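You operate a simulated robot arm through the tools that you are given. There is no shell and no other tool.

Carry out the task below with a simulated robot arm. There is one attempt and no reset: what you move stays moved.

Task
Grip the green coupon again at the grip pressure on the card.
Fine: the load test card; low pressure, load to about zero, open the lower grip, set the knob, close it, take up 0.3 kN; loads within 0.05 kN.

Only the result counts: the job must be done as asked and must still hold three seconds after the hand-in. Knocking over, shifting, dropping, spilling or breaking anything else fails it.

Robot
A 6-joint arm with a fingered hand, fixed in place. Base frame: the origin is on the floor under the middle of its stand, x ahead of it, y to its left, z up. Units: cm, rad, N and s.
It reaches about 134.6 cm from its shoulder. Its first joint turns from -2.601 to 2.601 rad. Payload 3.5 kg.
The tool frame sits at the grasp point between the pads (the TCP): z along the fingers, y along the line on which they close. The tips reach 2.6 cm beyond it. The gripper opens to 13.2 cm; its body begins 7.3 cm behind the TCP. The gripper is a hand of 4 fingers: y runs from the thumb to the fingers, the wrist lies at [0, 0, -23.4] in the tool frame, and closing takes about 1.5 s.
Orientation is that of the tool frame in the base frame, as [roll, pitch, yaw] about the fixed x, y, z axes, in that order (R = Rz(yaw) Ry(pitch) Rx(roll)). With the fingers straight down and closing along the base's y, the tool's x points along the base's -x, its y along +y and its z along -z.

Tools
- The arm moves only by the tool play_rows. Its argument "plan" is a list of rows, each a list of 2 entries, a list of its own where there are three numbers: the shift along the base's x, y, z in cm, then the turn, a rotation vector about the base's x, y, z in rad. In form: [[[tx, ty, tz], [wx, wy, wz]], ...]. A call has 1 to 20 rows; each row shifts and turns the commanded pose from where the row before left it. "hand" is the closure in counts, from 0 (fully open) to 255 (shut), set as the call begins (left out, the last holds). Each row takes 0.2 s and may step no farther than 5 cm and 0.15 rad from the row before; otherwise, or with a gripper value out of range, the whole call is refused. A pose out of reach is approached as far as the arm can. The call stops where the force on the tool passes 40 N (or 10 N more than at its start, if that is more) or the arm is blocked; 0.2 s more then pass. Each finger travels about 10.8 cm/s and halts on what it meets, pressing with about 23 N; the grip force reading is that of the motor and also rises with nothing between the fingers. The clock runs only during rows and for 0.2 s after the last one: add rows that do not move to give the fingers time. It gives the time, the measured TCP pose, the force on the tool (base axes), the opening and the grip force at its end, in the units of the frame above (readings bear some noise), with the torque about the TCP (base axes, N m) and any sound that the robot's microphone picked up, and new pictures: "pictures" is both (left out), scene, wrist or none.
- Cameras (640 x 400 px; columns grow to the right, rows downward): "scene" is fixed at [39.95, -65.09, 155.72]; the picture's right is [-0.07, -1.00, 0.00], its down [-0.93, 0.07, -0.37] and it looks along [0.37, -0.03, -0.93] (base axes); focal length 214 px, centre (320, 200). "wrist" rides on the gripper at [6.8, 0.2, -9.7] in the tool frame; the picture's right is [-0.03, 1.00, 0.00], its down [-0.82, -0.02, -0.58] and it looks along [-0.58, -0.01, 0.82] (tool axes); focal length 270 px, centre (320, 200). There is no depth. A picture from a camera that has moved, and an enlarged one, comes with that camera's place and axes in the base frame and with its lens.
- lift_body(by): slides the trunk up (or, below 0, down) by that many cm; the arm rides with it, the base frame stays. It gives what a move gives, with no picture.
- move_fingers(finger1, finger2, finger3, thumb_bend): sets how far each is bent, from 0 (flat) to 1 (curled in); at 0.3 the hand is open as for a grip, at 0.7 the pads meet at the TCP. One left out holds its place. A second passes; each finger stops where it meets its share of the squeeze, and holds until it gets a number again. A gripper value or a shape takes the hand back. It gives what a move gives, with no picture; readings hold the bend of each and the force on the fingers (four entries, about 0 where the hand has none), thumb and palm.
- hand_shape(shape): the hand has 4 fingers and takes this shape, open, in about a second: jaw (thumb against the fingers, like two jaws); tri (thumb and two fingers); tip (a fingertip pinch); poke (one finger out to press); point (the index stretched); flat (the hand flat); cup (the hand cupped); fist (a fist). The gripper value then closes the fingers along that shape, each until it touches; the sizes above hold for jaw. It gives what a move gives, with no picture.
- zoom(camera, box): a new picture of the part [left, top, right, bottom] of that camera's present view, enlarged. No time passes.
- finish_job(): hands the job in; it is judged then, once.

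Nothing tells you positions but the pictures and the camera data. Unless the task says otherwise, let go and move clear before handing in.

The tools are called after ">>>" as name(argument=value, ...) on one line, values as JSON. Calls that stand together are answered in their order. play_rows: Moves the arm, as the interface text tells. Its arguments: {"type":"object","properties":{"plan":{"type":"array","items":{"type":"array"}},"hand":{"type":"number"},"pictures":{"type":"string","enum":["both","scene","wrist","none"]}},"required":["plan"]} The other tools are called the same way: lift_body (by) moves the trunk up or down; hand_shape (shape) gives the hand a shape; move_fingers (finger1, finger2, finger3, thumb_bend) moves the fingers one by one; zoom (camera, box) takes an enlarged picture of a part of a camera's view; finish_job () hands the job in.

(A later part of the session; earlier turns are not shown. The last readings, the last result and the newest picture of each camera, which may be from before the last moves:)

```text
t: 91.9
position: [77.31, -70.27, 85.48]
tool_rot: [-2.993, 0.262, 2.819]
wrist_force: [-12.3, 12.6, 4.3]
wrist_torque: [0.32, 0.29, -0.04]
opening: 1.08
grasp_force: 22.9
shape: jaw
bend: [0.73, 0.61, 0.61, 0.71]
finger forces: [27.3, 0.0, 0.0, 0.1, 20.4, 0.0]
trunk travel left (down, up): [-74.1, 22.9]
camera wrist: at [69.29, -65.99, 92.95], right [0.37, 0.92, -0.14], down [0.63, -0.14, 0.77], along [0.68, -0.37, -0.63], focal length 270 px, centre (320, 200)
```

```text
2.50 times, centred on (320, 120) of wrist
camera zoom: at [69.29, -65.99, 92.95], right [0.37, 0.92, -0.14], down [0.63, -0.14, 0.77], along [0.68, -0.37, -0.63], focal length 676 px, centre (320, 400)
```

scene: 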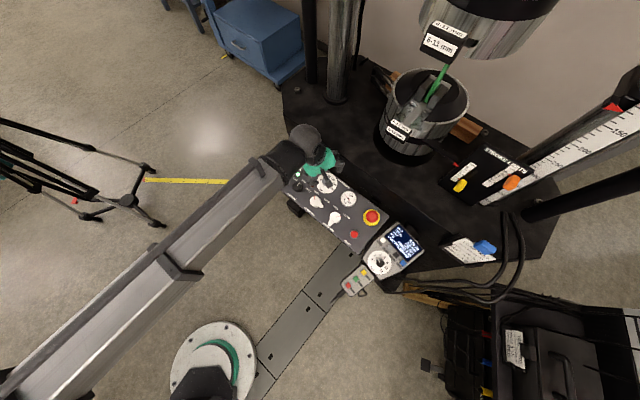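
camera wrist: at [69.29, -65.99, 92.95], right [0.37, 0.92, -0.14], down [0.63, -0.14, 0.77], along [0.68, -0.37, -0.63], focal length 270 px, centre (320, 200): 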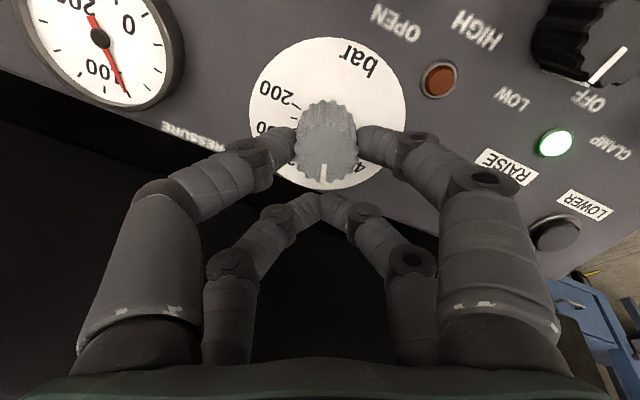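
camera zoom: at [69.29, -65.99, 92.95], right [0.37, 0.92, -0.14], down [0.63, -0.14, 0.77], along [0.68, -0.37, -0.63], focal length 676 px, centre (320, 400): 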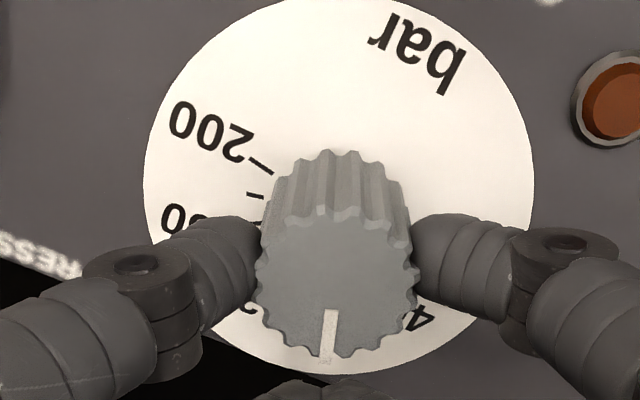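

The knob follows the hand and the gauge needle is rising. I'll continue the arc with a small correction for the side load.

>>> play_rows(plan=[[[-0.18, -0.19, 0], [0.0276, -0.0304, -0.1331]], [[-0.2, -0.19, 0], [0.0276, -0.0304, -0.1331]], [[-0.21, -0.18, 0], [0.0276, -0.0304, -0.1331]], [[0, 0, 0], [0, 0, 0]]], pictures="wrist")

>>> zoom(camera="wrist", box=[220, 40, 420, 200])

>>> zoom(camera="scene", box=[310, 165, 360, 215])

```text
t: 92.9
position: [76.84, -70.89, 85.55]
tool_rot: [-3.116, 0.299, 2.385]
wrist_force: [-6.8, 15.2, 5.1]
wrist_torque: [0.47, 0.17, -0.02]
opening: 1.08
grasp_force: 22.6
shape: jaw
bend: [0.73, 0.61, 0.61, 0.71]
finger forces: [27.7, 0.0, 0.0, 0.0, 20.7, 0.0]
trunk travel left (down, up): [-74.1, 22.9]
camera wrist: at [70.37, -64.17, 92.73], right [0.71, 0.71, -0.02], down [0.44, -0.42, 0.79], along [0.55, -0.57, -0.61], focal length 270 px, centre (320, 200)
```

wrist: 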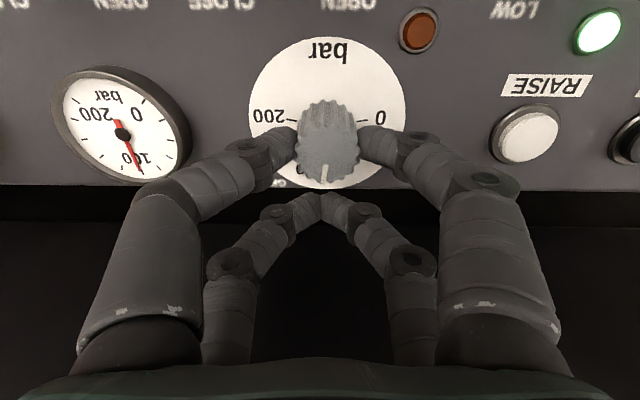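

```text
2.50 times, centred on (320, 120) of wrist
camera zoom: at [70.37, -64.17, 92.73], right [0.71, 0.71, -0.02], down [0.44, -0.42, 0.79], along [0.55, -0.57, -0.61], focal length 676 px, centre (320, 400)
```

zoom: 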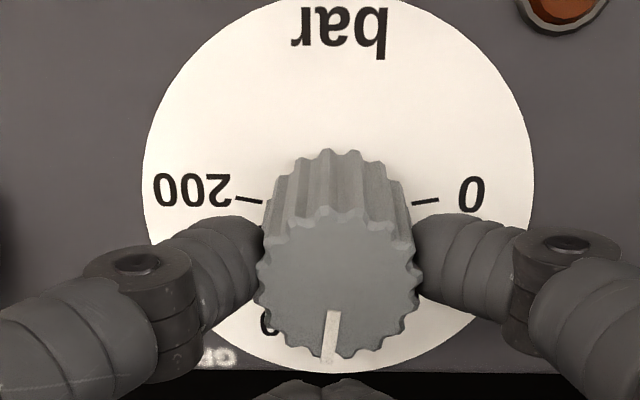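

```text
8.00 times, centred on (335, 190) of scene
camera zoom: at [39.95, -65.09, 155.72], right [-0.07, -1.0, 0.0], down [-0.93, 0.07, -0.37], along [0.37, -0.03, -0.93], focal length 1716 px, centre (200, 280)
```

zoom: 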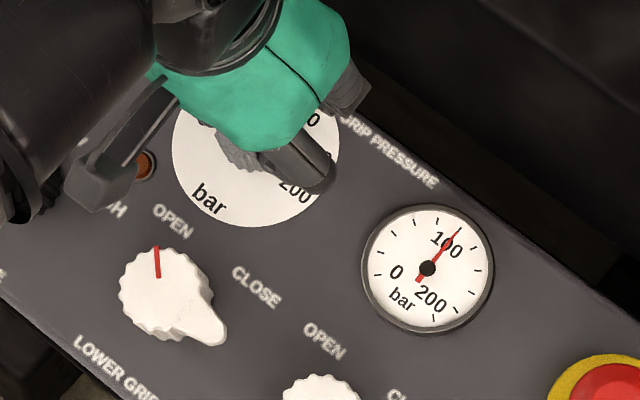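

The pointer and gauge both show about 103–105 bar. About 0.28 rad remains to reach 120. I'll do most of that now.

>>> play_rows(plan=[[[-0.23, -0.13, 0], [0.0256, -0.0282, -0.1236]], [[-0.24, -0.1, 0], [0.0217, -0.0239, -0.1046]], [[0, 0, 0], [0, 0, 0]], [[0, 0, 0], [0, 0, 0]]], pictures="wrist")

>>> zoom(camera="wrist", box=[220, 40, 420, 200])

>>> zoom(camera="scene", box=[334, 185, 364, 215])

>>> zoom(camera="wrist", box=[20, 20, 220, 200])

```text
t: 93.9
position: [76.32, -71.31, 85.32]
tool_rot: [3.095, 0.298, 2.137]
wrist_force: [-0.6, 16.9, 4.9]
wrist_torque: [0.47, -0.02, 0.07]
opening: 1.06
grasp_force: 22.7
shape: jaw
bend: [0.73, 0.61, 0.61, 0.71]
finger forces: [28.6, 0.0, 0.0, 0.0, 19.0, 0.0]
trunk travel left (down, up): [-74.1, 22.9]
camera wrist: at [71.19, -63.43, 92.73], right [0.85, 0.53, 0.05], down [0.29, -0.54, 0.79], along [0.44, -0.66, -0.61], focal length 270 px, centre (320, 200)
```

wrist: 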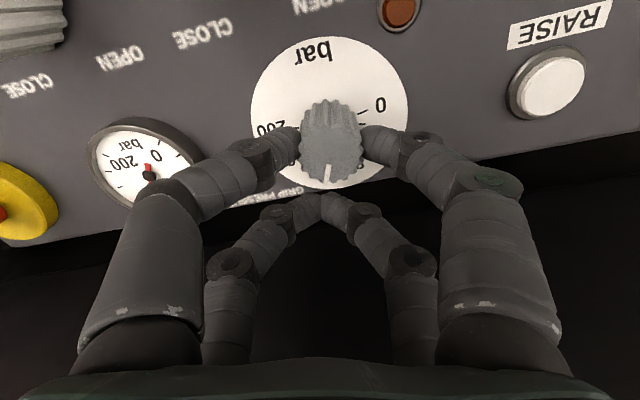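

```text
2.50 times, centred on (320, 120) of wrist
camera zoom: at [71.19, -63.43, 92.73], right [0.85, 0.53, 0.05], down [0.29, -0.54, 0.79], along [0.44, -0.66, -0.61], focal length 676 px, centre (320, 400)
```

zoom: 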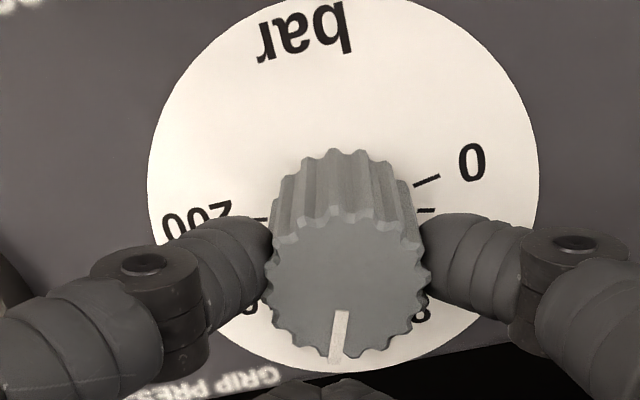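

```text
13.33 times, centred on (349, 200) of scene
camera zoom: at [39.95, -65.09, 155.72], right [-0.07, -1.0, 0.0], down [-0.93, 0.07, -0.37], along [0.37, -0.03, -0.93], focal length 2860 px, centre (-67, 200)
```

zoom: 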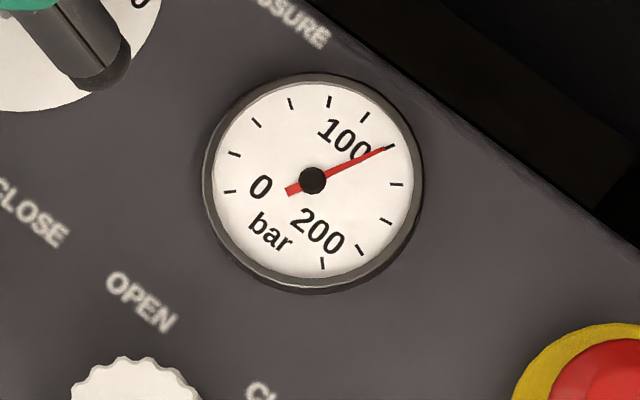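

```text
2.22 times, centred on (120, 110) of wrist
camera zoom: at [71.19, -63.43, 92.73], right [0.85, 0.53, 0.05], down [0.29, -0.54, 0.79], along [0.44, -0.66, -0.61], focal length 601 px, centre (764, 400)
```

zoom: 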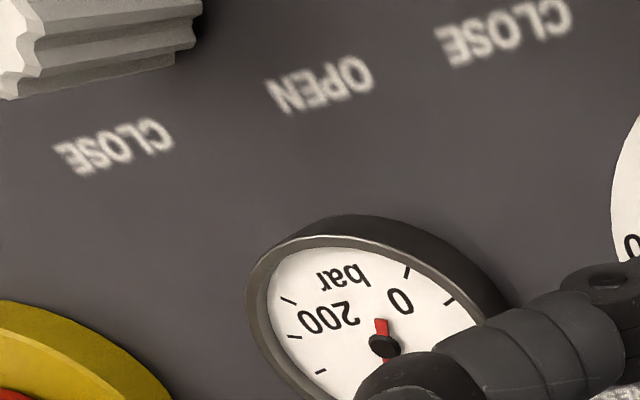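

The gauge needle sits exactly on the 120 tick (ticks every 20 bar, 100 at top). I'll relieve the side load a little, release gently and recheck.

>>> play_rows(plan=[[[0, 0.15, 0], [0, 0, 0]], [[0, 0, 0], [0, 0, 0]]], pictures="none")

>>> zoom(camera="scene", box=[334, 185, 364, 215])

>>> play_rows(plan=[[[0, 0, 0], [0, 0, 0]], [[0, 0, 0], [0, 0, 0]], [[0, 0, 0], [0, 0, 0]], [[0, 0, 0], [0, 0, 0]]], hand=135, pictures="wrist")

>>> zoom(camera="scene", box=[334, 185, 364, 215])

```text
t: 94.5
position: [76.39, -71.08, 85.54]
tool_rot: [3.097, 0.299, 2.14]
wrist_force: [0.7, 10.5, 6.0]
wrist_torque: [0.37, -0.07, 0.0]
opening: 1.09
grasp_force: 22.6
shape: jaw
bend: [0.73, 0.61, 0.61, 0.71]
finger forces: [25.8, 0.1, 0.0, 0.0, 19.7, 0.0]
trunk travel left (down, up): [-74.1, 22.9]
```

```text
13.33 times, centred on (349, 200) of scene
camera zoom: at [39.95, -65.09, 155.72], right [-0.07, -1.0, 0.0], down [-0.93, 0.07, -0.37], along [0.37, -0.03, -0.93], focal length 2860 px, centre (-67, 200)
```

zoom: 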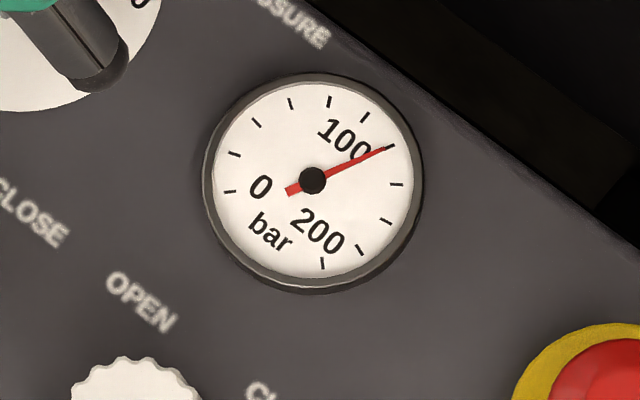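

```text
t: 95.5
position: [76.45, -71.18, 85.28]
tool_rot: [3.096, 0.296, 2.138]
wrist_force: [-0.1, 0.0, -0.5]
wrist_torque: [-0.02, 0.01, 0.01]
opening: 6.16
grasp_force: 0.1
shape: jaw
bend: [0.73, 0.73, 0.73, 0.7]
finger forces: [0.0, 0.1, 0.0, 0.0, 0.0, 0.1]
trunk travel left (down, up): [-74.1, 22.9]
camera wrist: at [71.2, -63.43, 92.61], right [0.85, 0.53, 0.05], down [0.29, -0.54, 0.79], along [0.44, -0.65, -0.61], focal length 270 px, centre (320, 200)
```

wrist: 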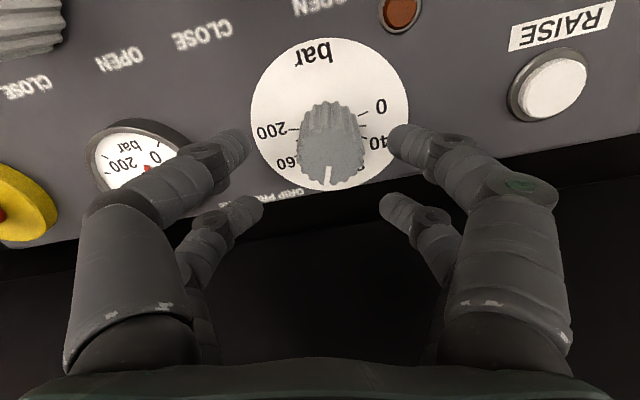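

```text
13.33 times, centred on (349, 200) of scene
camera zoom: at [39.95, -65.09, 155.72], right [-0.07, -1.0, 0.0], down [-0.93, 0.07, -0.37], along [0.37, -0.03, -0.93], focal length 2860 px, centre (-67, 200)
```

zoom: 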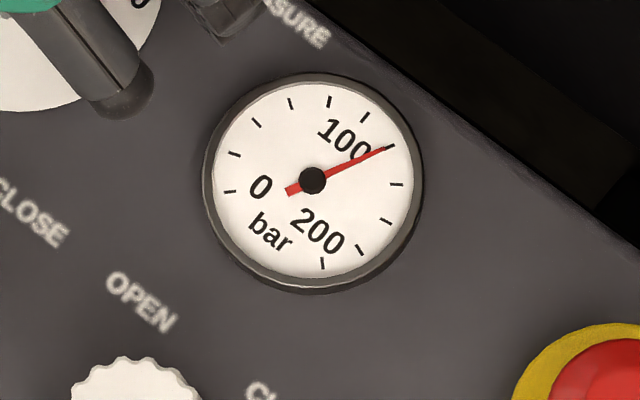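

Gauge holds at 120 bar after release. I'll rise clear and move back toward the LOWER GRIP lever.

>>> lift_body(by=9)

>>> zoom(camera="wrist", box=[200, 0, 440, 180])

>>> zoom(camera="scene", box=[380, 215, 430, 270])

```text
t: 96.7
position: [76.48, -71.17, 94.29]
tool_rot: [3.096, 0.294, 2.138]
wrist_force: [0.5, -0.1, 1.2]
wrist_torque: [-0.01, -0.03, 0.02]
opening: 6.16
grasp_force: 0.1
shape: jaw
bend: [0.73, 0.73, 0.73, 0.7]
finger forces: [0.0, 0.0, 0.1, 0.1, 0.0, 0.0]
trunk travel left (down, up): [-83.1, 13.9]
```

```text
2.22 times, centred on (320, 90) of wrist
camera zoom: at [71.21, -63.42, 101.6], right [0.85, 0.53, 0.05], down [0.29, -0.54, 0.79], along [0.44, -0.65, -0.61], focal length 601 px, centre (320, 444)
```

zoom: 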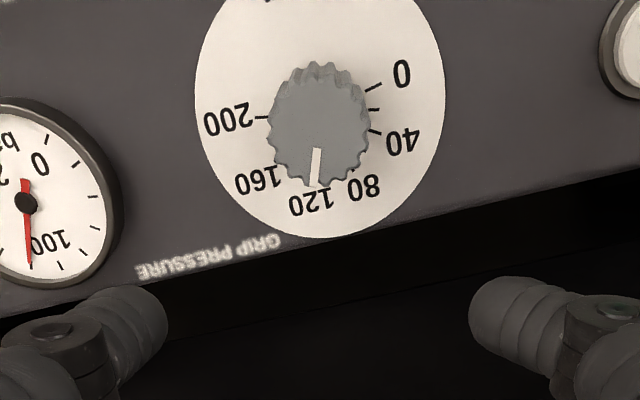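

```text
7.27 times, centred on (405, 242) of scene
camera zoom: at [39.95, -65.09, 155.72], right [-0.07, -1.0, 0.0], down [-0.93, 0.07, -0.37], along [0.37, -0.03, -0.93], focal length 1560 px, centre (-298, -109)
```

zoom: 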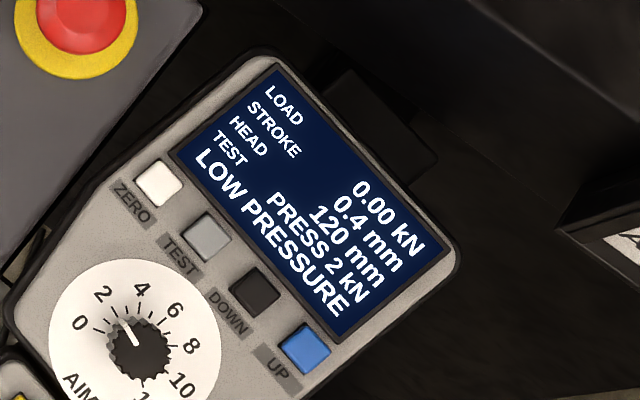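

The dial pointer is on 120 and the gauge agrees. Now back to the LOWER GRIP lever, whose tail points along the panel. I'll rotate to the same pose I released it in.

>>> play_rows(plan=[[[-0.558, 0.493, 0], [-0.0284, 0.0316, 0.1321]], [[-0.558, 0.493, 0], [-0.0284, 0.0316, 0.1321]], [[-0.558, 0.493, 0], [-0.0284, 0.0316, 0.1321]], [[-0.558, 0.493, 0], [-0.0284, 0.0316, 0.1321]], [[-0.558, 0.493, 0], [-0.0284, 0.0316, 0.1321]], [[-0.558, 0.493, 0], [-0.0284, 0.0316, 0.1321]], [[-0.558, 0.493, 0], [-0.0284, 0.0316, 0.1321]], [[-0.558, 0.493, 0], [-0.0284, 0.0316, 0.1321]], [[-0.558, 0.493, 0], [-0.0284, 0.0316, 0.1321]], [[-0.558, 0.493, 0], [-0.0284, 0.0316, 0.1321]], [[-0.558, 0.493, 0], [-0.0284, 0.0316, 0.1321]], [[-0.558, 0.493, 0], [-0.02, 0.022, 0.094]], [[0, 0, 0], [0, 0, 0]], [[0, 0, 0], [0, 0, 0]]], hand=130, pictures="both")

```text
t: 99.7
position: [69.8, -65.24, 94.48]
tool_rot: [-2.828, 0.02, -2.513]
wrist_force: [-0.3, -0.5, -0.3]
wrist_torque: [0.01, -0.01, 0.02]
opening: 6.43
grasp_force: 0.2
shape: jaw
bend: [0.73, 0.73, 0.73, 0.7]
finger forces: [0.1, 0.0, 0.0, 0.0, 0.0, 0.1]
trunk travel left (down, up): [-83.1, 13.9]
camera wrist: at [62.21, -66.88, 103.46], right [-0.54, 0.79, -0.31], down [0.56, 0.6, 0.57], along [0.64, 0.14, -0.76], focal length 270 px, centre (320, 200)
```

scene: 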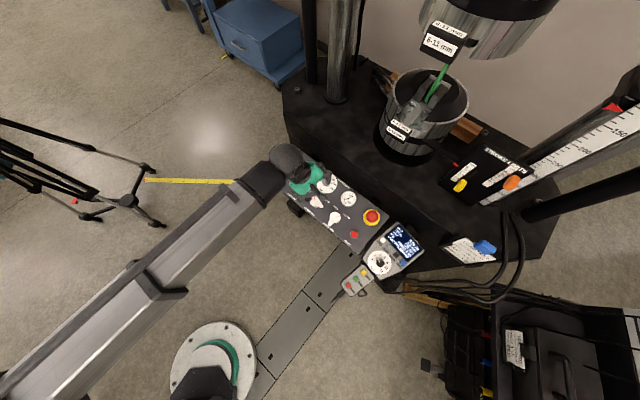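
wrist: 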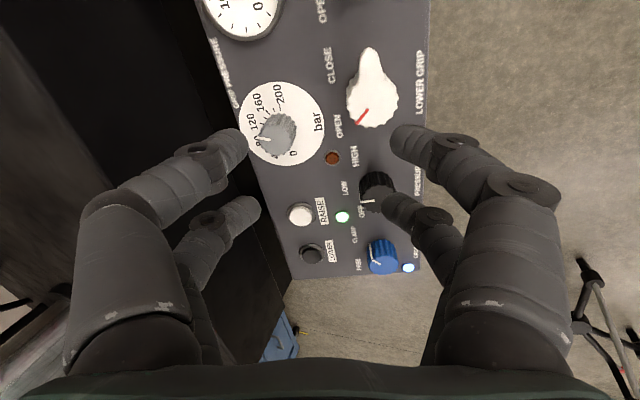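

Pose matches the earlier release. I'll narrow slightly to 5.6 cm to stay clear of the tall dial knob and descend in stages.

>>> play_rows(plan=[[[0, 0, 0], [0, 0, 0]], [[0, 0, 0], [0, 0, 0]]], hand=147, pictures="none")

>>> lift_body(by=-9)

>>> zoom(camera="wrist", box=[0, 0, 640, 400])

```text
t: 100.3
position: [69.77, -65.23, 94.47]
tool_rot: [-2.827, 0.022, -2.511]
wrist_force: [-0.5, -0.6, -0.3]
wrist_torque: [-0.01, 0.0, 0.01]
opening: 5.66
grasp_force: 0.0
shape: jaw
bend: [0.73, 0.73, 0.73, 0.7]
finger forces: [0.0, 0.1, 0.1, 0.0, 0.0, 0.0]
trunk travel left (down, up): [-83.1, 13.9]
```

```text
t: 101.6
position: [69.71, -65.26, 85.42]
tool_rot: [-2.827, 0.021, -2.512]
wrist_force: [0.4, -0.5, -0.1]
wrist_torque: [0.03, 0.02, -0.01]
opening: 5.65
grasp_force: 0.1
shape: jaw
bend: [0.73, 0.73, 0.73, 0.7]
finger forces: [0.1, 0.0, 0.0, 0.0, 0.1, 0.1]
trunk travel left (down, up): [-74.1, 22.9]
```

```text
1.00 times, centred on (320, 200) of wrist (not enlarged: the box is as wide or as high as the picture)
camera zoom: at [62.2, -66.87, 94.46], right [-0.53, 0.79, -0.31], down [0.56, 0.6, 0.57], along [0.64, 0.14, -0.76], focal length 270 px, centre (320, 200)
```

zoom: 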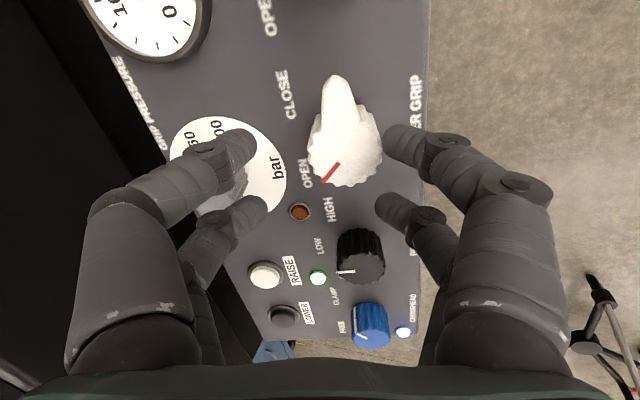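

Clear on the way down. Lowering the last 4 cm in two steps.

>>> lift_body(by=-2)

>>> lift_body(by=-2)

>>> zoom(camera="wrist", box=[0, 0, 640, 400])

```text
t: 102.2
position: [69.76, -65.13, 83.37]
tool_rot: [-2.826, 0.019, -2.512]
wrist_force: [-0.9, 0.1, 0.5]
wrist_torque: [0.03, -0.01, -0.03]
opening: 5.65
grasp_force: 0.1
shape: jaw
bend: [0.73, 0.73, 0.73, 0.7]
finger forces: [0.0, 0.0, 0.0, 0.0, 0.0, 0.1]
trunk travel left (down, up): [-72.1, 24.9]
```

```text
t: 102.9
position: [69.77, -65.33, 81.41]
tool_rot: [-2.828, 0.021, -2.512]
wrist_force: [0.4, 0.4, 1.0]
wrist_torque: [0.08, 0.01, 0.04]
opening: 5.62
grasp_force: 0.0
shape: jaw
bend: [0.73, 0.74, 0.73, 0.7]
finger forces: [0.0, 1.6, 0.0, 0.0, 0.0, 0.0]
trunk travel left (down, up): [-70.1, 26.9]
```

```text
1.00 times, centred on (320, 200) of wrist (not enlarged: the box is as wide or as high as the picture)
camera zoom: at [62.19, -66.85, 90.47], right [-0.53, 0.79, -0.31], down [0.56, 0.6, 0.57], along [0.64, 0.14, -0.76], focal length 270 px, centre (320, 200)
```

zoom: 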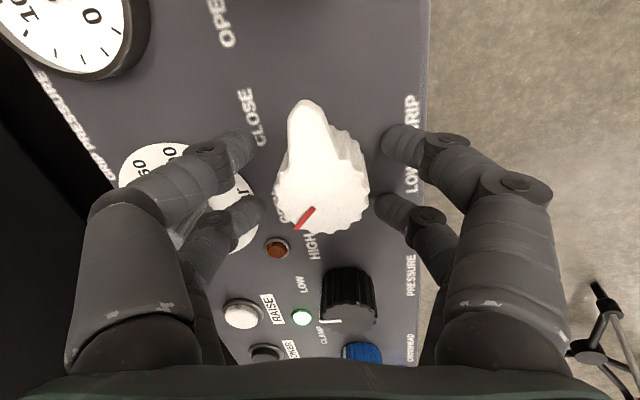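

Finger2 is just brushing the panel (1.6 N). I'll lift 0.3 cm and close on the lever.

>>> lift_body(by=0.35)

>>> play_rows(plan=[[[0, 0, 0], [0, 0, 0]], [[0, 0, 0], [0, 0, 0]], [[0, 0, 0], [0, 0, 0]], [[0, 0, 0], [0, 0, 0]], [[0, 0, 0], [0, 0, 0]]], hand=255, pictures="wrist")

```text
t: 103.4
position: [69.72, -65.35, 81.81]
tool_rot: [-2.827, 0.022, -2.511]
wrist_force: [-0.3, 0.0, -0.3]
wrist_torque: [0.03, 0.04, 0.0]
opening: 5.65
grasp_force: 0.0
shape: jaw
bend: [0.73, 0.73, 0.73, 0.7]
finger forces: [0.1, 0.1, 0.1, 0.1, 0.0, 0.1]
trunk travel left (down, up): [-70.5, 26.5]
```

```text
t: 104.6
position: [69.85, -65.1, 81.78]
tool_rot: [-2.826, 0.024, -2.511]
wrist_force: [6.9, 5.1, -3.9]
wrist_torque: [0.09, -0.06, 0.05]
opening: 1.61
grasp_force: 22.6
shape: jaw
bend: [0.73, 0.73, 0.71, 0.7]
finger forces: [22.9, 25.2, 22.4, 0.0, 24.0, 0.1]
trunk travel left (down, up): [-70.5, 26.5]
camera wrist: at [62.31, -66.83, 90.76], right [-0.53, 0.79, -0.31], down [0.56, 0.6, 0.57], along [0.64, 0.14, -0.76], focal length 270 px, centre (320, 200)
```

wrist: 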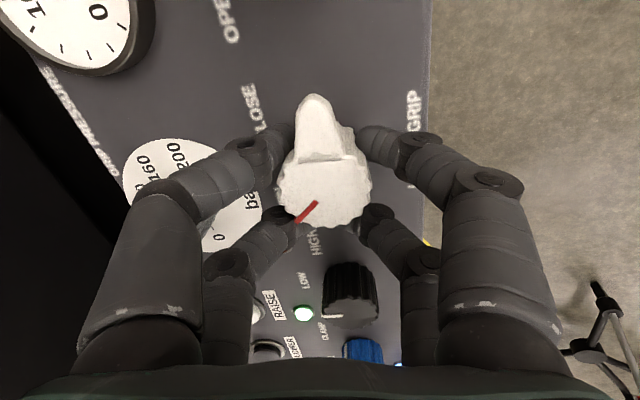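

Solid grip on all four digits. Turning clockwise toward CLOSE in stages with force checks.

>>> play_rows(plan=[[[0, -0.09, 0], [0.028, -0.0322, -0.1333]], [[0, -0.09, 0], [0.028, -0.0322, -0.1333]], [[0, -0.09, 0], [0.028, -0.0322, -0.1333]], [[0, 0, 0], [0, 0, 0]]], pictures="none")

>>> zoom(camera="scene", box=[380, 215, 430, 270])

```text
t: 105.6
position: [69.78, -65.42, 81.72]
tool_rot: [-2.864, 0.144, -2.917]
wrist_force: [9.6, 4.8, 2.6]
wrist_torque: [0.06, 0.02, -0.01]
opening: 1.58
grasp_force: 23.3
shape: jaw
bend: [0.73, 0.73, 0.71, 0.7]
finger forces: [23.2, 25.4, 23.7, 0.0, 24.3, 0.0]
trunk travel left (down, up): [-70.5, 26.5]
```

```text
7.27 times, centred on (405, 242) of scene
camera zoom: at [39.95, -65.09, 155.72], right [-0.07, -1.0, 0.0], down [-0.93, 0.07, -0.37], along [0.37, -0.03, -0.93], focal length 1560 px, centre (-298, -109)
```

zoom: 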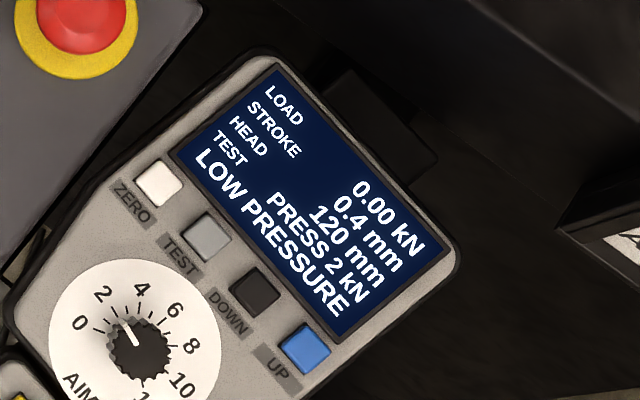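

Forces are steady. Continuing the clockwise turn.

>>> play_rows(plan=[[[0.02, -0.07, 0], [0.028, -0.0322, -0.1333]], [[0.02, -0.07, 0], [0.028, -0.0322, -0.1333]], [[0.02, -0.08, 0], [0.028, -0.0322, -0.1333]], [[0.0, -0.08, 0], [0.028, -0.0322, -0.1333]], [[0, 0, 0], [0, 0, 0]]], pictures="wrist")

>>> zoom(camera="scene", box=[380, 215, 430, 270])

```text
t: 106.8
position: [69.67, -65.87, 81.74]
tool_rot: [-2.984, 0.264, 2.806]
wrist_force: [-3.2, 2.7, 5.6]
wrist_torque: [0.17, 0.4, -0.07]
opening: 1.64
grasp_force: 22.6
shape: jaw
bend: [0.74, 0.73, 0.71, 0.71]
finger forces: [25.2, 19.8, 0.1, 0.1, 26.7, 0.0]
trunk travel left (down, up): [-70.5, 26.5]
camera wrist: at [61.64, -61.23, 89.22], right [0.39, 0.91, -0.15], down [0.63, -0.14, 0.77], along [0.68, -0.39, -0.63], focal length 270 px, centre (320, 200)
```

wrist: 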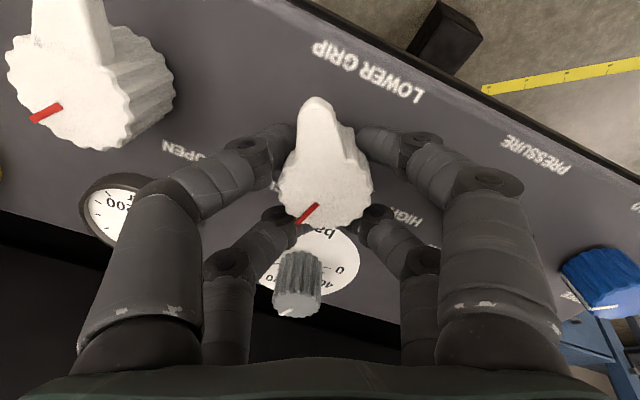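

```text
7.27 times, centred on (405, 242) of scene
camera zoom: at [39.95, -65.09, 155.72], right [-0.07, -1.0, 0.0], down [-0.93, 0.07, -0.37], along [0.37, -0.03, -0.93], focal length 1560 px, centre (-298, -109)
```

zoom: 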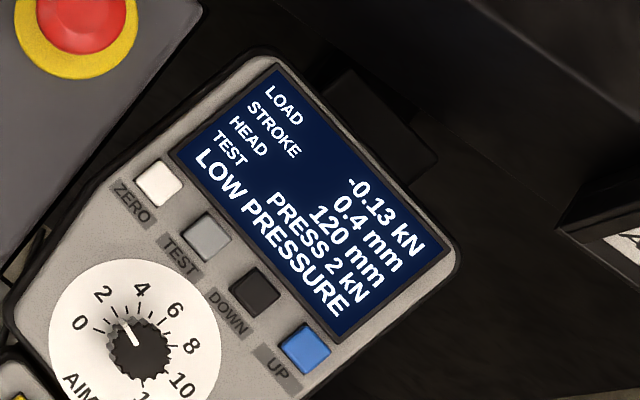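

The grip has closed; clamping produced -0.13 kN, which is expected. I'll finish the turn fully to CLOSE.

>>> play_rows(plan=[[[-0.04, -0.06, 0], [0.028, -0.0322, -0.1333]], [[-0.05, -0.06, 0], [0.028, -0.0322, -0.1333]], [[-0.05, -0.06, 0], [0.028, -0.0322, -0.1333]], [[-0.05, -0.05, 0], [0.028, -0.0322, -0.1333]], [[0, 0, 0], [0, 0, 0]]], pictures="wrist")

>>> zoom(camera="scene", box=[380, 215, 430, 270])

>>> zoom(camera="scene", box=[310, 165, 360, 215])

```text
t: 108.0
position: [69.37, -65.85, 81.79]
tool_rot: [3.127, 0.302, 2.225]
wrist_force: [-16.0, 7.7, 2.0]
wrist_torque: [0.24, 0.7, 0.28]
opening: 1.65
grasp_force: 23.4
shape: jaw
bend: [0.74, 0.73, 0.71, 0.71]
finger forces: [26.7, 0.0, 0.0, 0.1, 31.5, 0.0]
trunk travel left (down, up): [-70.5, 26.5]
camera wrist: at [63.75, -58.46, 89.03], right [0.81, 0.59, 0.02], down [0.35, -0.5, 0.79], along [0.48, -0.63, -0.61], focal length 270 px, centre (320, 200)
```

wrist: 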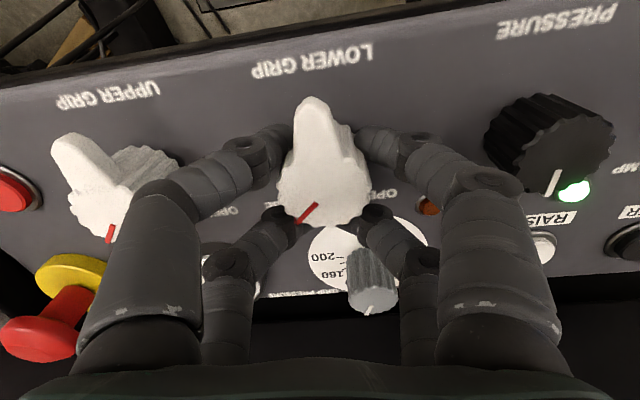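

```text
7.27 times, centred on (405, 242) of scene
camera zoom: at [39.95, -65.09, 155.72], right [-0.07, -1.0, 0.0], down [-0.93, 0.07, -0.37], along [0.37, -0.03, -0.93], focal length 1560 px, centre (-298, -109)
```

zoom: 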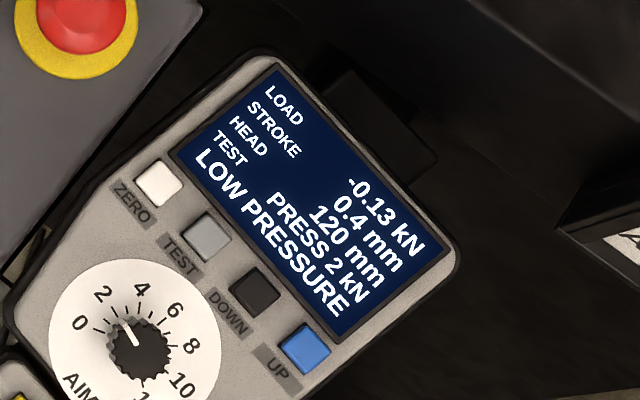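

```text
8.00 times, centred on (335, 190) of scene
camera zoom: at [39.95, -65.09, 155.72], right [-0.07, -1.0, 0.0], down [-0.93, 0.07, -0.37], along [0.37, -0.03, -0.93], focal length 1716 px, centre (200, 280)
```

zoom: 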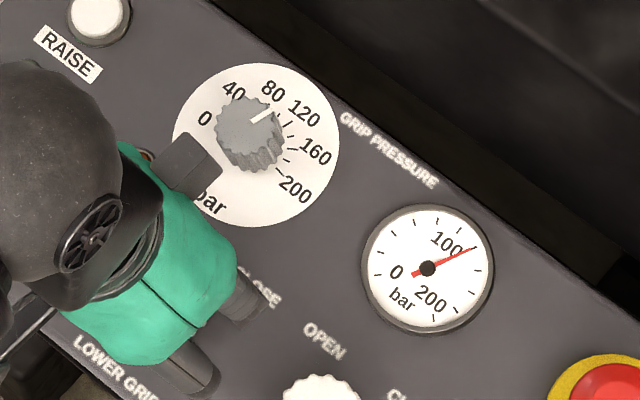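

The lever is at CLOSE, gauge 120 bar, load -0.13 kN. I'll release and rise.

>>> play_rows(plan=[[[0, 0, 0], [0, 0, 0]], [[0, 0, 0], [0, 0, 0]], [[0, 0, 0], [0, 0, 0]], [[0, 0, 0], [0, 0, 0]]], hand=135, pictures="none")

>>> lift_body(by=15.5)

>>> zoom(camera="wrist", box=[0, 0, 640, 400])

>>> zoom(camera="scene", box=[334, 185, 364, 215])

>>> zoom(camera="scene", box=[260, 140, 440, 300])

```text
t: 109.0
position: [69.59, -66.03, 81.7]
tool_rot: [3.13, 0.303, 2.227]
wrist_force: [0.3, -0.4, -0.9]
wrist_torque: [0.02, -0.02, 0.0]
opening: 6.14
grasp_force: 0.0
shape: jaw
bend: [0.73, 0.73, 0.73, 0.7]
finger forces: [0.1, 0.0, 0.1, 0.0, 0.0, 0.0]
trunk travel left (down, up): [-70.5, 26.5]
```

```text
t: 110.8
position: [69.61, -66.08, 97.27]
tool_rot: [3.13, 0.304, 2.227]
wrist_force: [0.5, -0.4, -0.3]
wrist_torque: [0.01, -0.01, 0.0]
opening: 6.14
grasp_force: 0.0
shape: jaw
bend: [0.73, 0.73, 0.73, 0.7]
finger forces: [0.1, 0.0, 0.0, 0.0, 0.0, 0.0]
trunk travel left (down, up): [-86.0, 11.0]
```

```text
1.00 times, centred on (320, 200) of wrist (not enlarged: the box is as wide or as high as the picture)
camera zoom: at [63.91, -58.56, 104.41], right [0.8, 0.59, 0.02], down [0.35, -0.5, 0.79], along [0.48, -0.63, -0.61], focal length 270 px, centre (320, 200)
```

zoom: 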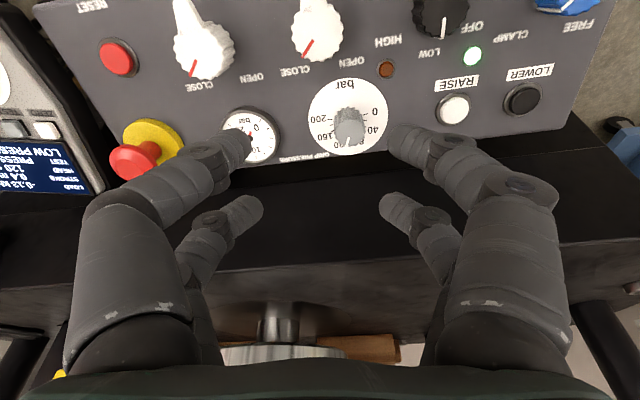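

```text
13.33 times, centred on (349, 200) of scene
camera zoom: at [39.95, -65.09, 155.72], right [-0.07, -1.0, 0.0], down [-0.93, 0.07, -0.37], along [0.37, -0.03, -0.93], focal length 2860 px, centre (-67, 200)
```

zoom: 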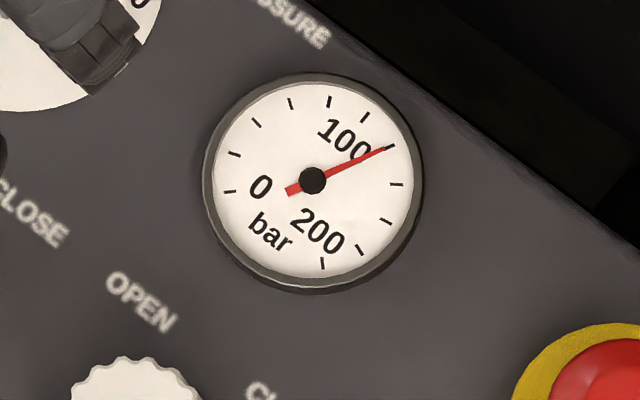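

```text
2.50 times, centred on (350, 220) of scene
camera zoom: at [39.95, -65.09, 155.72], right [-0.07, -1.0, 0.0], down [-0.93, 0.07, -0.37], along [0.37, -0.03, -0.93], focal length 536 px, centre (245, 150)
```

zoom: 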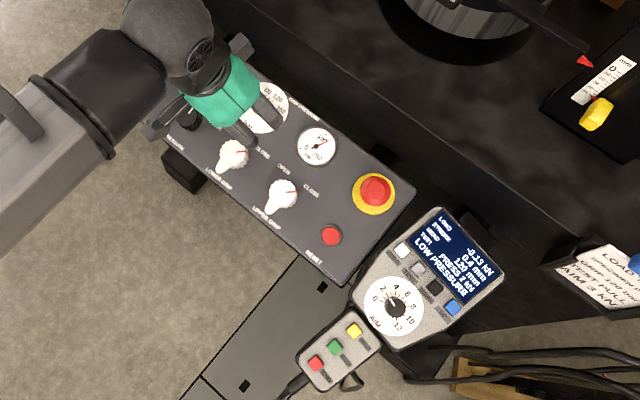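

The lever is on CLOSE, gauge exactly 120 bar, dial on 120. The last step is to take up +0.3 kN with DOWN. I'll form the thumb pointer and travel back over the display box.

>>> hand_shape(shape="poke")

>>> move_fingers(thumb_bend=0.7)

>>> play_rows(plan=[[[-2.66, -3.21, 0], [0.0123, -0.0137, -0.057]], [[-2.66, -3.21, 0], [0, 0, 0]], [[-2.66, -3.21, 0], [0, 0, 0]], [[-2.66, -3.21, 0], [0, 0, 0]], [[-2.66, -3.21, 0], [0, 0, 0]], [[-2.66, -3.21, 0], [0, 0, 0]], [[-2.66, -3.21, 0], [0, 0, 0]], [[-2.66, -3.21, 0], [0, 0, 0]], [[0, 0, 0], [0, 0, 0]], [[0, 0, 0], [0, 0, 0]]], pictures="wrist")

```text
t: 111.7
position: [69.63, -66.0, 97.14]
tool_rot: [3.131, 0.304, 2.228]
wrist_force: [1.1, -0.1, -0.3]
wrist_torque: [-0.02, 0.0, 0.02]
opening: 0.0
grasp_force: 0.0
shape: poke
bend: [1.0, 1.0, 1.0, 0.34]
finger forces: [0.0, 0.1, 0.0, 0.1, 0.0, 0.1]
trunk travel left (down, up): [-86.0, 11.0]
```

```text
t: 112.7
position: [69.64, -66.12, 97.08]
tool_rot: [3.13, 0.303, 2.228]
wrist_force: [0.5, 0.4, -0.7]
wrist_torque: [0.0, 0.01, -0.02]
opening: 2.79
grasp_force: 0.2
shape: fingers
bend: [1.0, 1.0, 1.0, 0.7]
finger forces: [0.1, 0.0, 0.1, 0.0, 0.1, 0.0]
trunk travel left (down, up): [-86.0, 11.0]
```

```text
t: 114.9
position: [48.43, -91.84, 97.18]
tool_rot: [3.11, 0.301, 2.163]
wrist_force: [0.1, 0.5, -0.1]
wrist_torque: [0.0, 0.01, -0.04]
opening: 2.77
grasp_force: 0.0
shape: fingers
bend: [1.0, 1.0, 1.0, 0.7]
finger forces: [0.0, 0.0, 0.0, 0.0, 0.1, 0.1]
trunk travel left (down, up): [-86.0, 11.0]
camera wrist: at [42.96, -84.05, 104.44], right [0.84, 0.55, 0.04], down [0.31, -0.53, 0.79], along [0.45, -0.65, -0.61], focal length 270 px, centre (320, 200)
```

wrist: 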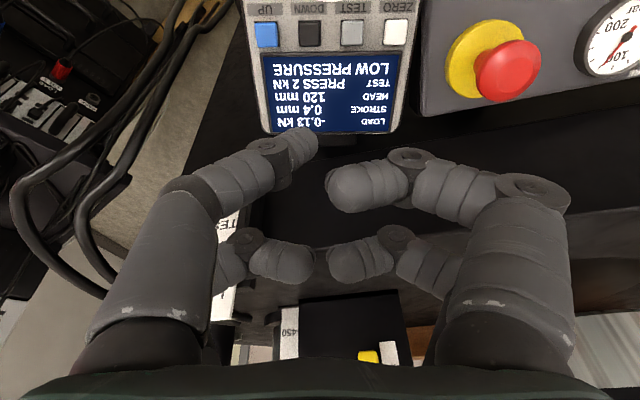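

I'm over the DOWN button at about (47.6,-91.1). Fine adjust, then lower to about 1 cm above it.

>>> play_rows(plan=[[[-0.1, 0.15, 0], [0, 0, 0]], [[0, 0, 0], [0, 0, 0]]], pictures="none")

>>> lift_body(by=-10.4)

>>> zoom(camera="wrist", box=[200, 60, 440, 240])

```text
t: 115.5
position: [48.06, -91.59, 97.23]
tool_rot: [3.11, 0.302, 2.163]
wrist_force: [-0.2, 1.1, 0.1]
wrist_torque: [-0.01, -0.01, 0.01]
opening: 2.79
grasp_force: 0.1
shape: fingers
bend: [1.0, 1.0, 1.0, 0.7]
finger forces: [0.0, 0.0, 0.1, 0.1, 0.0, 0.0]
trunk travel left (down, up): [-86.0, 11.0]
```

```text
t: 116.9
position: [48.17, -91.64, 86.85]
tool_rot: [3.112, 0.302, 2.166]
wrist_force: [-0.9, -0.4, 0.9]
wrist_torque: [-0.02, -0.03, 0.01]
opening: 2.77
grasp_force: 0.0
shape: fingers
bend: [1.0, 1.0, 1.0, 0.7]
finger forces: [0.0, 0.0, 0.1, 0.1, 0.0, 0.1]
trunk travel left (down, up): [-75.6, 21.4]
```

```text
2.22 times, centred on (320, 150) of wrist
camera zoom: at [42.86, -83.89, 94.04], right [0.84, 0.55, 0.04], down [0.31, -0.53, 0.79], along [0.45, -0.65, -0.61], focal length 601 px, centre (320, 311)
```

zoom: 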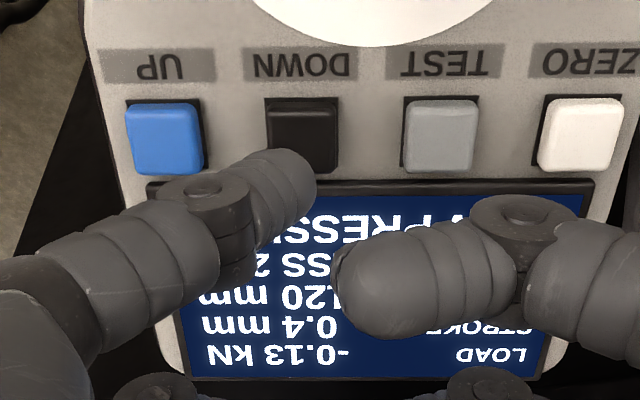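

The pointer is over DOWN, and the full "-0.13 kN" reading is visible here. Lowering onto the button.

>>> lift_body(by=-1.3)

>>> zoom(camera="wrist", box=[200, 60, 440, 240])

```text
t: 117.5
position: [48.12, -91.57, 85.55]
tool_rot: [3.11, 0.302, 2.165]
wrist_force: [-0.6, 0.8, 2.5]
wrist_torque: [0.01, 0.02, -0.03]
opening: 2.76
grasp_force: 0.4
shape: fingers
bend: [1.0, 1.0, 1.0, 0.7]
finger forces: [0.0, 0.0, 0.0, 0.1, 1.8, 0.0]
trunk travel left (down, up): [-74.3, 22.7]
heard: click
```

```text
2.22 times, centred on (320, 150) of wrist
camera zoom: at [42.85, -83.88, 92.75], right [0.84, 0.55, 0.04], down [0.31, -0.53, 0.79], along [0.45, -0.65, -0.61], focal length 601 px, centre (320, 311)
```

zoom: 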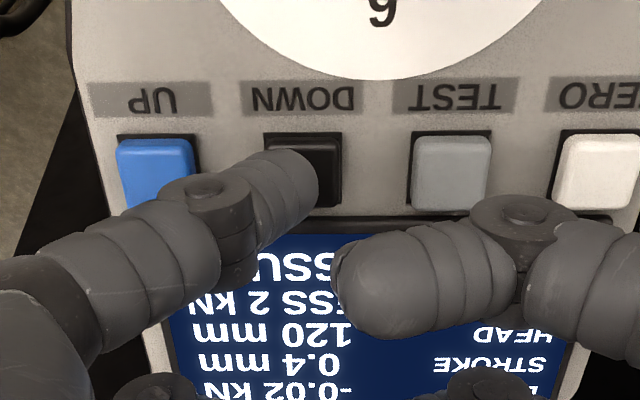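

Button clicked and the load is rising: -0.13 to -0.02. A single short hold to measure the rate.

>>> play_rows(plan=[[[0, 0, 0], [0, 0, 0]]], pictures="none")

>>> zoom(camera="wrist", box=[200, 80, 440, 260])

```text
t: 117.9
position: [48.13, -91.59, 85.58]
tool_rot: [3.11, 0.302, 2.166]
wrist_force: [-1.1, 1.0, 1.6]
wrist_torque: [0.03, 0.07, -0.03]
opening: 2.74
grasp_force: 1.2
shape: fingers
bend: [1.0, 1.0, 1.0, 0.7]
finger forces: [0.0, 0.0, 0.1, 0.0, 1.9, 0.0]
trunk travel left (down, up): [-74.3, 22.7]
```

```text
2.22 times, centred on (320, 170) of wrist
camera zoom: at [42.85, -83.88, 92.75], right [0.84, 0.55, 0.04], down [0.31, -0.53, 0.79], along [0.45, -0.65, -0.61], focal length 601 px, centre (320, 267)
```

zoom: 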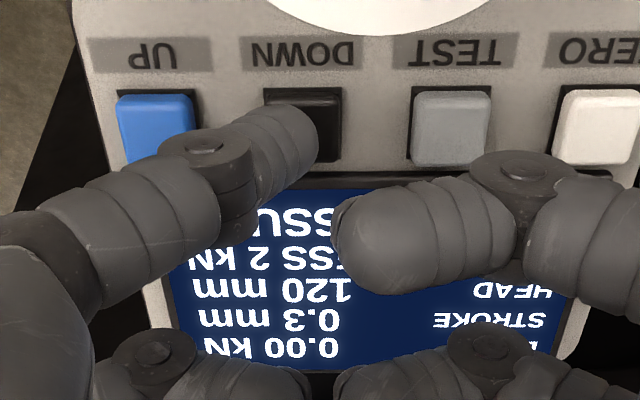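

0.00 kN now, moving slowly through the toe. I expect about 3.3 s more to reach 0.3. Holding 1.6 s and then checking.

>>> play_rows(plan=[[[0, 0, 0], [0, 0, 0]], [[0, 0, 0], [0, 0, 0]], [[0, 0, 0], [0, 0, 0]], [[0, 0, 0], [0, 0, 0]], [[0, 0, 0], [0, 0, 0]], [[0, 0, 0], [0, 0, 0]], [[0, 0, 0], [0, 0, 0]]], pictures="none")

>>> zoom(camera="wrist", box=[200, 80, 440, 260])

```text
t: 119.5
position: [48.35, -91.61, 85.51]
tool_rot: [3.109, 0.301, 2.164]
wrist_force: [-1.2, 0.3, 1.1]
wrist_torque: [0.03, 0.04, 0.0]
opening: 2.74
grasp_force: 0.6
shape: fingers
bend: [1.0, 1.0, 1.0, 0.7]
finger forces: [0.1, 0.1, 0.1, 0.0, 1.9, 0.0]
trunk travel left (down, up): [-74.3, 22.7]
```

```text
2.22 times, centred on (320, 170) of wrist
camera zoom: at [42.85, -83.88, 92.75], right [0.84, 0.55, 0.04], down [0.31, -0.53, 0.79], along [0.45, -0.65, -0.61], focal length 601 px, centre (320, 267)
```

zoom: 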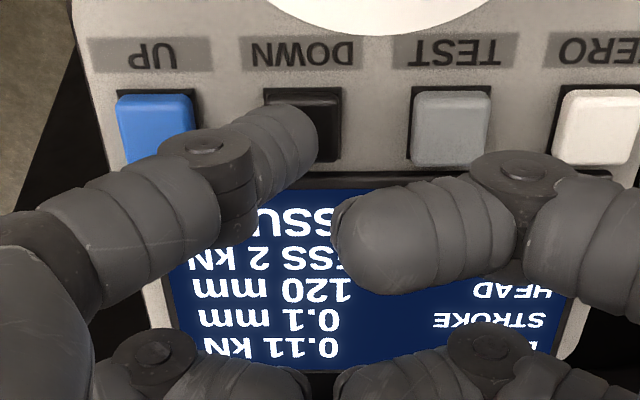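

0.11 kN. Holding another 0.6 s.

>>> play_rows(plan=[[[0, 0, 0], [0, 0, 0]], [[0, 0, 0], [0, 0, 0]]], pictures="none")

>>> zoom(camera="wrist", box=[200, 80, 440, 260])

```text
t: 120.1
position: [48.18, -91.62, 85.43]
tool_rot: [3.109, 0.302, 2.164]
wrist_force: [-0.8, -0.2, 2.6]
wrist_torque: [-0.01, 0.1, 0.0]
opening: 2.75
grasp_force: 1.3
shape: fingers
bend: [1.0, 1.0, 1.0, 0.7]
finger forces: [0.0, 0.1, 0.0, 0.1, 1.9, 0.0]
trunk travel left (down, up): [-74.3, 22.7]
```

```text
2.22 times, centred on (320, 170) of wrist
camera zoom: at [42.85, -83.88, 92.75], right [0.84, 0.55, 0.04], down [0.31, -0.53, 0.79], along [0.45, -0.65, -0.61], focal length 601 px, centre (320, 267)
```

zoom: 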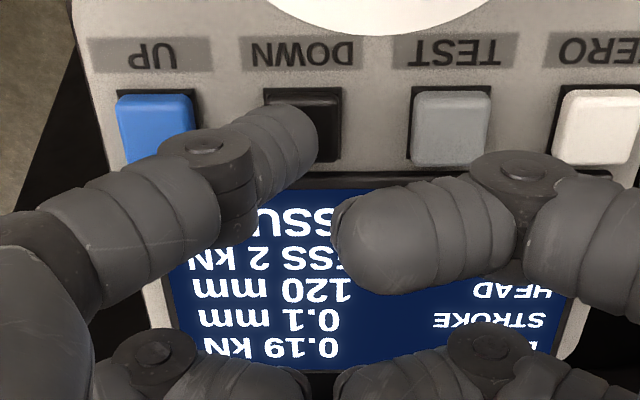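

0.19 kN. One more 0.4 s hold, then release with the remaining lag.

>>> play_rows(plan=[[[0, 0, 0], [0, 0, 0]]], pictures="none")

>>> zoom(camera="wrist", box=[200, 80, 440, 260])

```text
t: 120.5
position: [48.15, -91.6, 85.54]
tool_rot: [3.11, 0.302, 2.165]
wrist_force: [0.3, 0.2, 2.1]
wrist_torque: [0.0, 0.06, 0.04]
opening: 2.74
grasp_force: 0.9
shape: fingers
bend: [1.0, 1.0, 1.0, 0.7]
finger forces: [0.0, 0.0, 0.0, 0.0, 1.9, 0.0]
trunk travel left (down, up): [-74.3, 22.7]
```

```text
2.22 times, centred on (320, 170) of wrist
camera zoom: at [42.85, -83.88, 92.75], right [0.84, 0.55, 0.04], down [0.31, -0.53, 0.79], along [0.45, -0.65, -0.61], focal length 601 px, centre (320, 267)
```

zoom: 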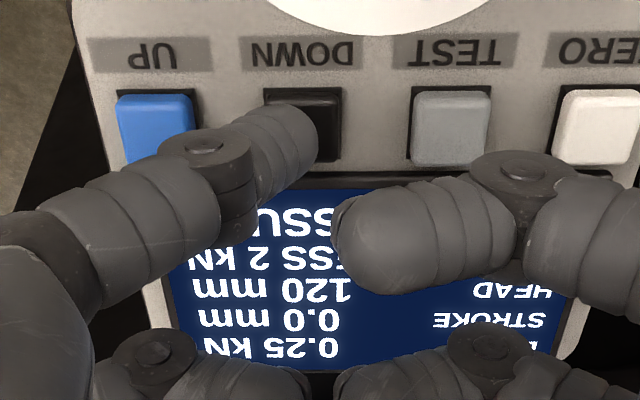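

0.25 kN. Releasing now.

>>> lift_body(by=1.2)

>>> zoom(camera="wrist", box=[200, 60, 440, 240])

```text
t: 121.1
position: [48.21, -91.59, 86.71]
tool_rot: [3.109, 0.303, 2.163]
wrist_force: [-0.3, -0.2, 0.3]
wrist_torque: [-0.01, 0.0, -0.03]
opening: 2.76
grasp_force: 0.1
shape: fingers
bend: [1.0, 1.0, 1.0, 0.7]
finger forces: [0.0, 0.0, 0.0, 0.0, 0.1, 0.0]
trunk travel left (down, up): [-75.5, 21.5]
```

```text
2.22 times, centred on (320, 150) of wrist
camera zoom: at [42.87, -83.89, 93.93], right [0.84, 0.55, 0.04], down [0.31, -0.53, 0.79], along [0.45, -0.65, -0.61], focal length 601 px, centre (320, 311)
```

zoom: 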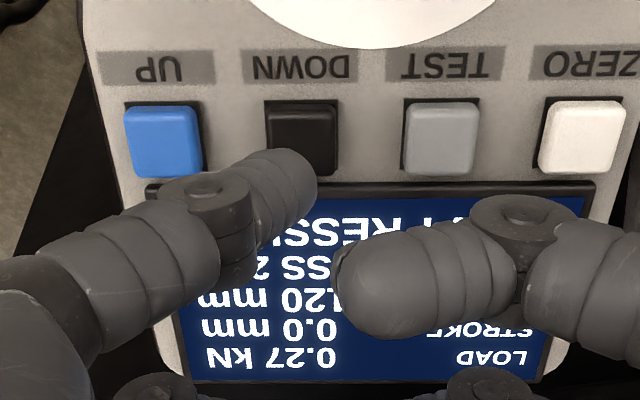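

0.27 kN, already within tolerance. I'll confirm it's stable, then do one brief tap to centre it on 0.30.

>>> play_rows(plan=[[[0, 0, 0], [0, 0, 0]], [[0, 0, 0], [0, 0, 0]], [[0, 0, 0], [0, 0, 0]]], pictures="none")

>>> lift_body(by=-1.1)

>>> lift_body(by=1.2)

>>> zoom(camera="wrist", box=[200, 60, 440, 240])

```text
t: 121.9
position: [48.14, -91.49, 86.64]
tool_rot: [3.109, 0.302, 2.163]
wrist_force: [0.4, -0.1, 0.4]
wrist_torque: [0.01, 0.03, -0.01]
opening: 2.76
grasp_force: 0.0
shape: fingers
bend: [1.0, 1.0, 1.0, 0.7]
finger forces: [0.0, 0.1, 0.0, 0.1, 0.0, 0.0]
trunk travel left (down, up): [-75.5, 21.5]
```

```text
t: 122.5
position: [48.09, -91.6, 85.58]
tool_rot: [3.11, 0.302, 2.164]
wrist_force: [-0.9, 0.3, 1.0]
wrist_torque: [0.01, 0.03, -0.01]
opening: 2.76
grasp_force: 1.0
shape: fingers
bend: [1.0, 1.0, 1.0, 0.7]
finger forces: [0.0, 0.1, 0.0, 0.0, 1.2, 0.1]
trunk travel left (down, up): [-74.4, 22.6]
heard: click
```

```text
t: 123.1
position: [48.18, -91.56, 86.76]
tool_rot: [3.11, 0.301, 2.166]
wrist_force: [0.1, -0.7, 0.3]
wrist_torque: [0.0, 0.03, 0.02]
opening: 2.79
grasp_force: 0.0
shape: fingers
bend: [1.0, 1.0, 1.0, 0.7]
finger forces: [0.1, 0.1, 0.2, 0.1, 0.0, 0.0]
trunk travel left (down, up): [-75.6, 21.4]
```

```text
2.22 times, centred on (320, 150) of wrist
camera zoom: at [42.87, -83.89, 94.04], right [0.84, 0.55, 0.04], down [0.31, -0.53, 0.79], along [0.45, -0.65, -0.61], focal length 601 px, centre (320, 311)
```

zoom: 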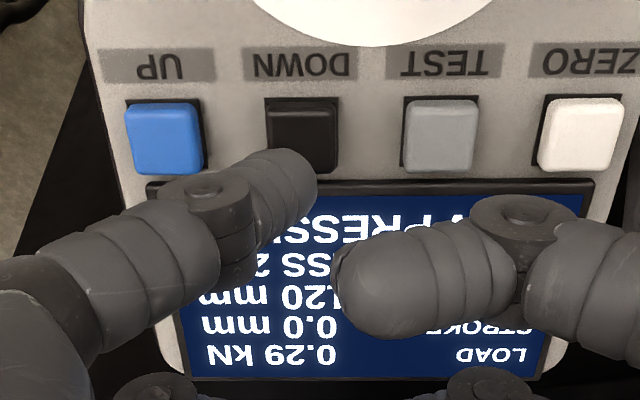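

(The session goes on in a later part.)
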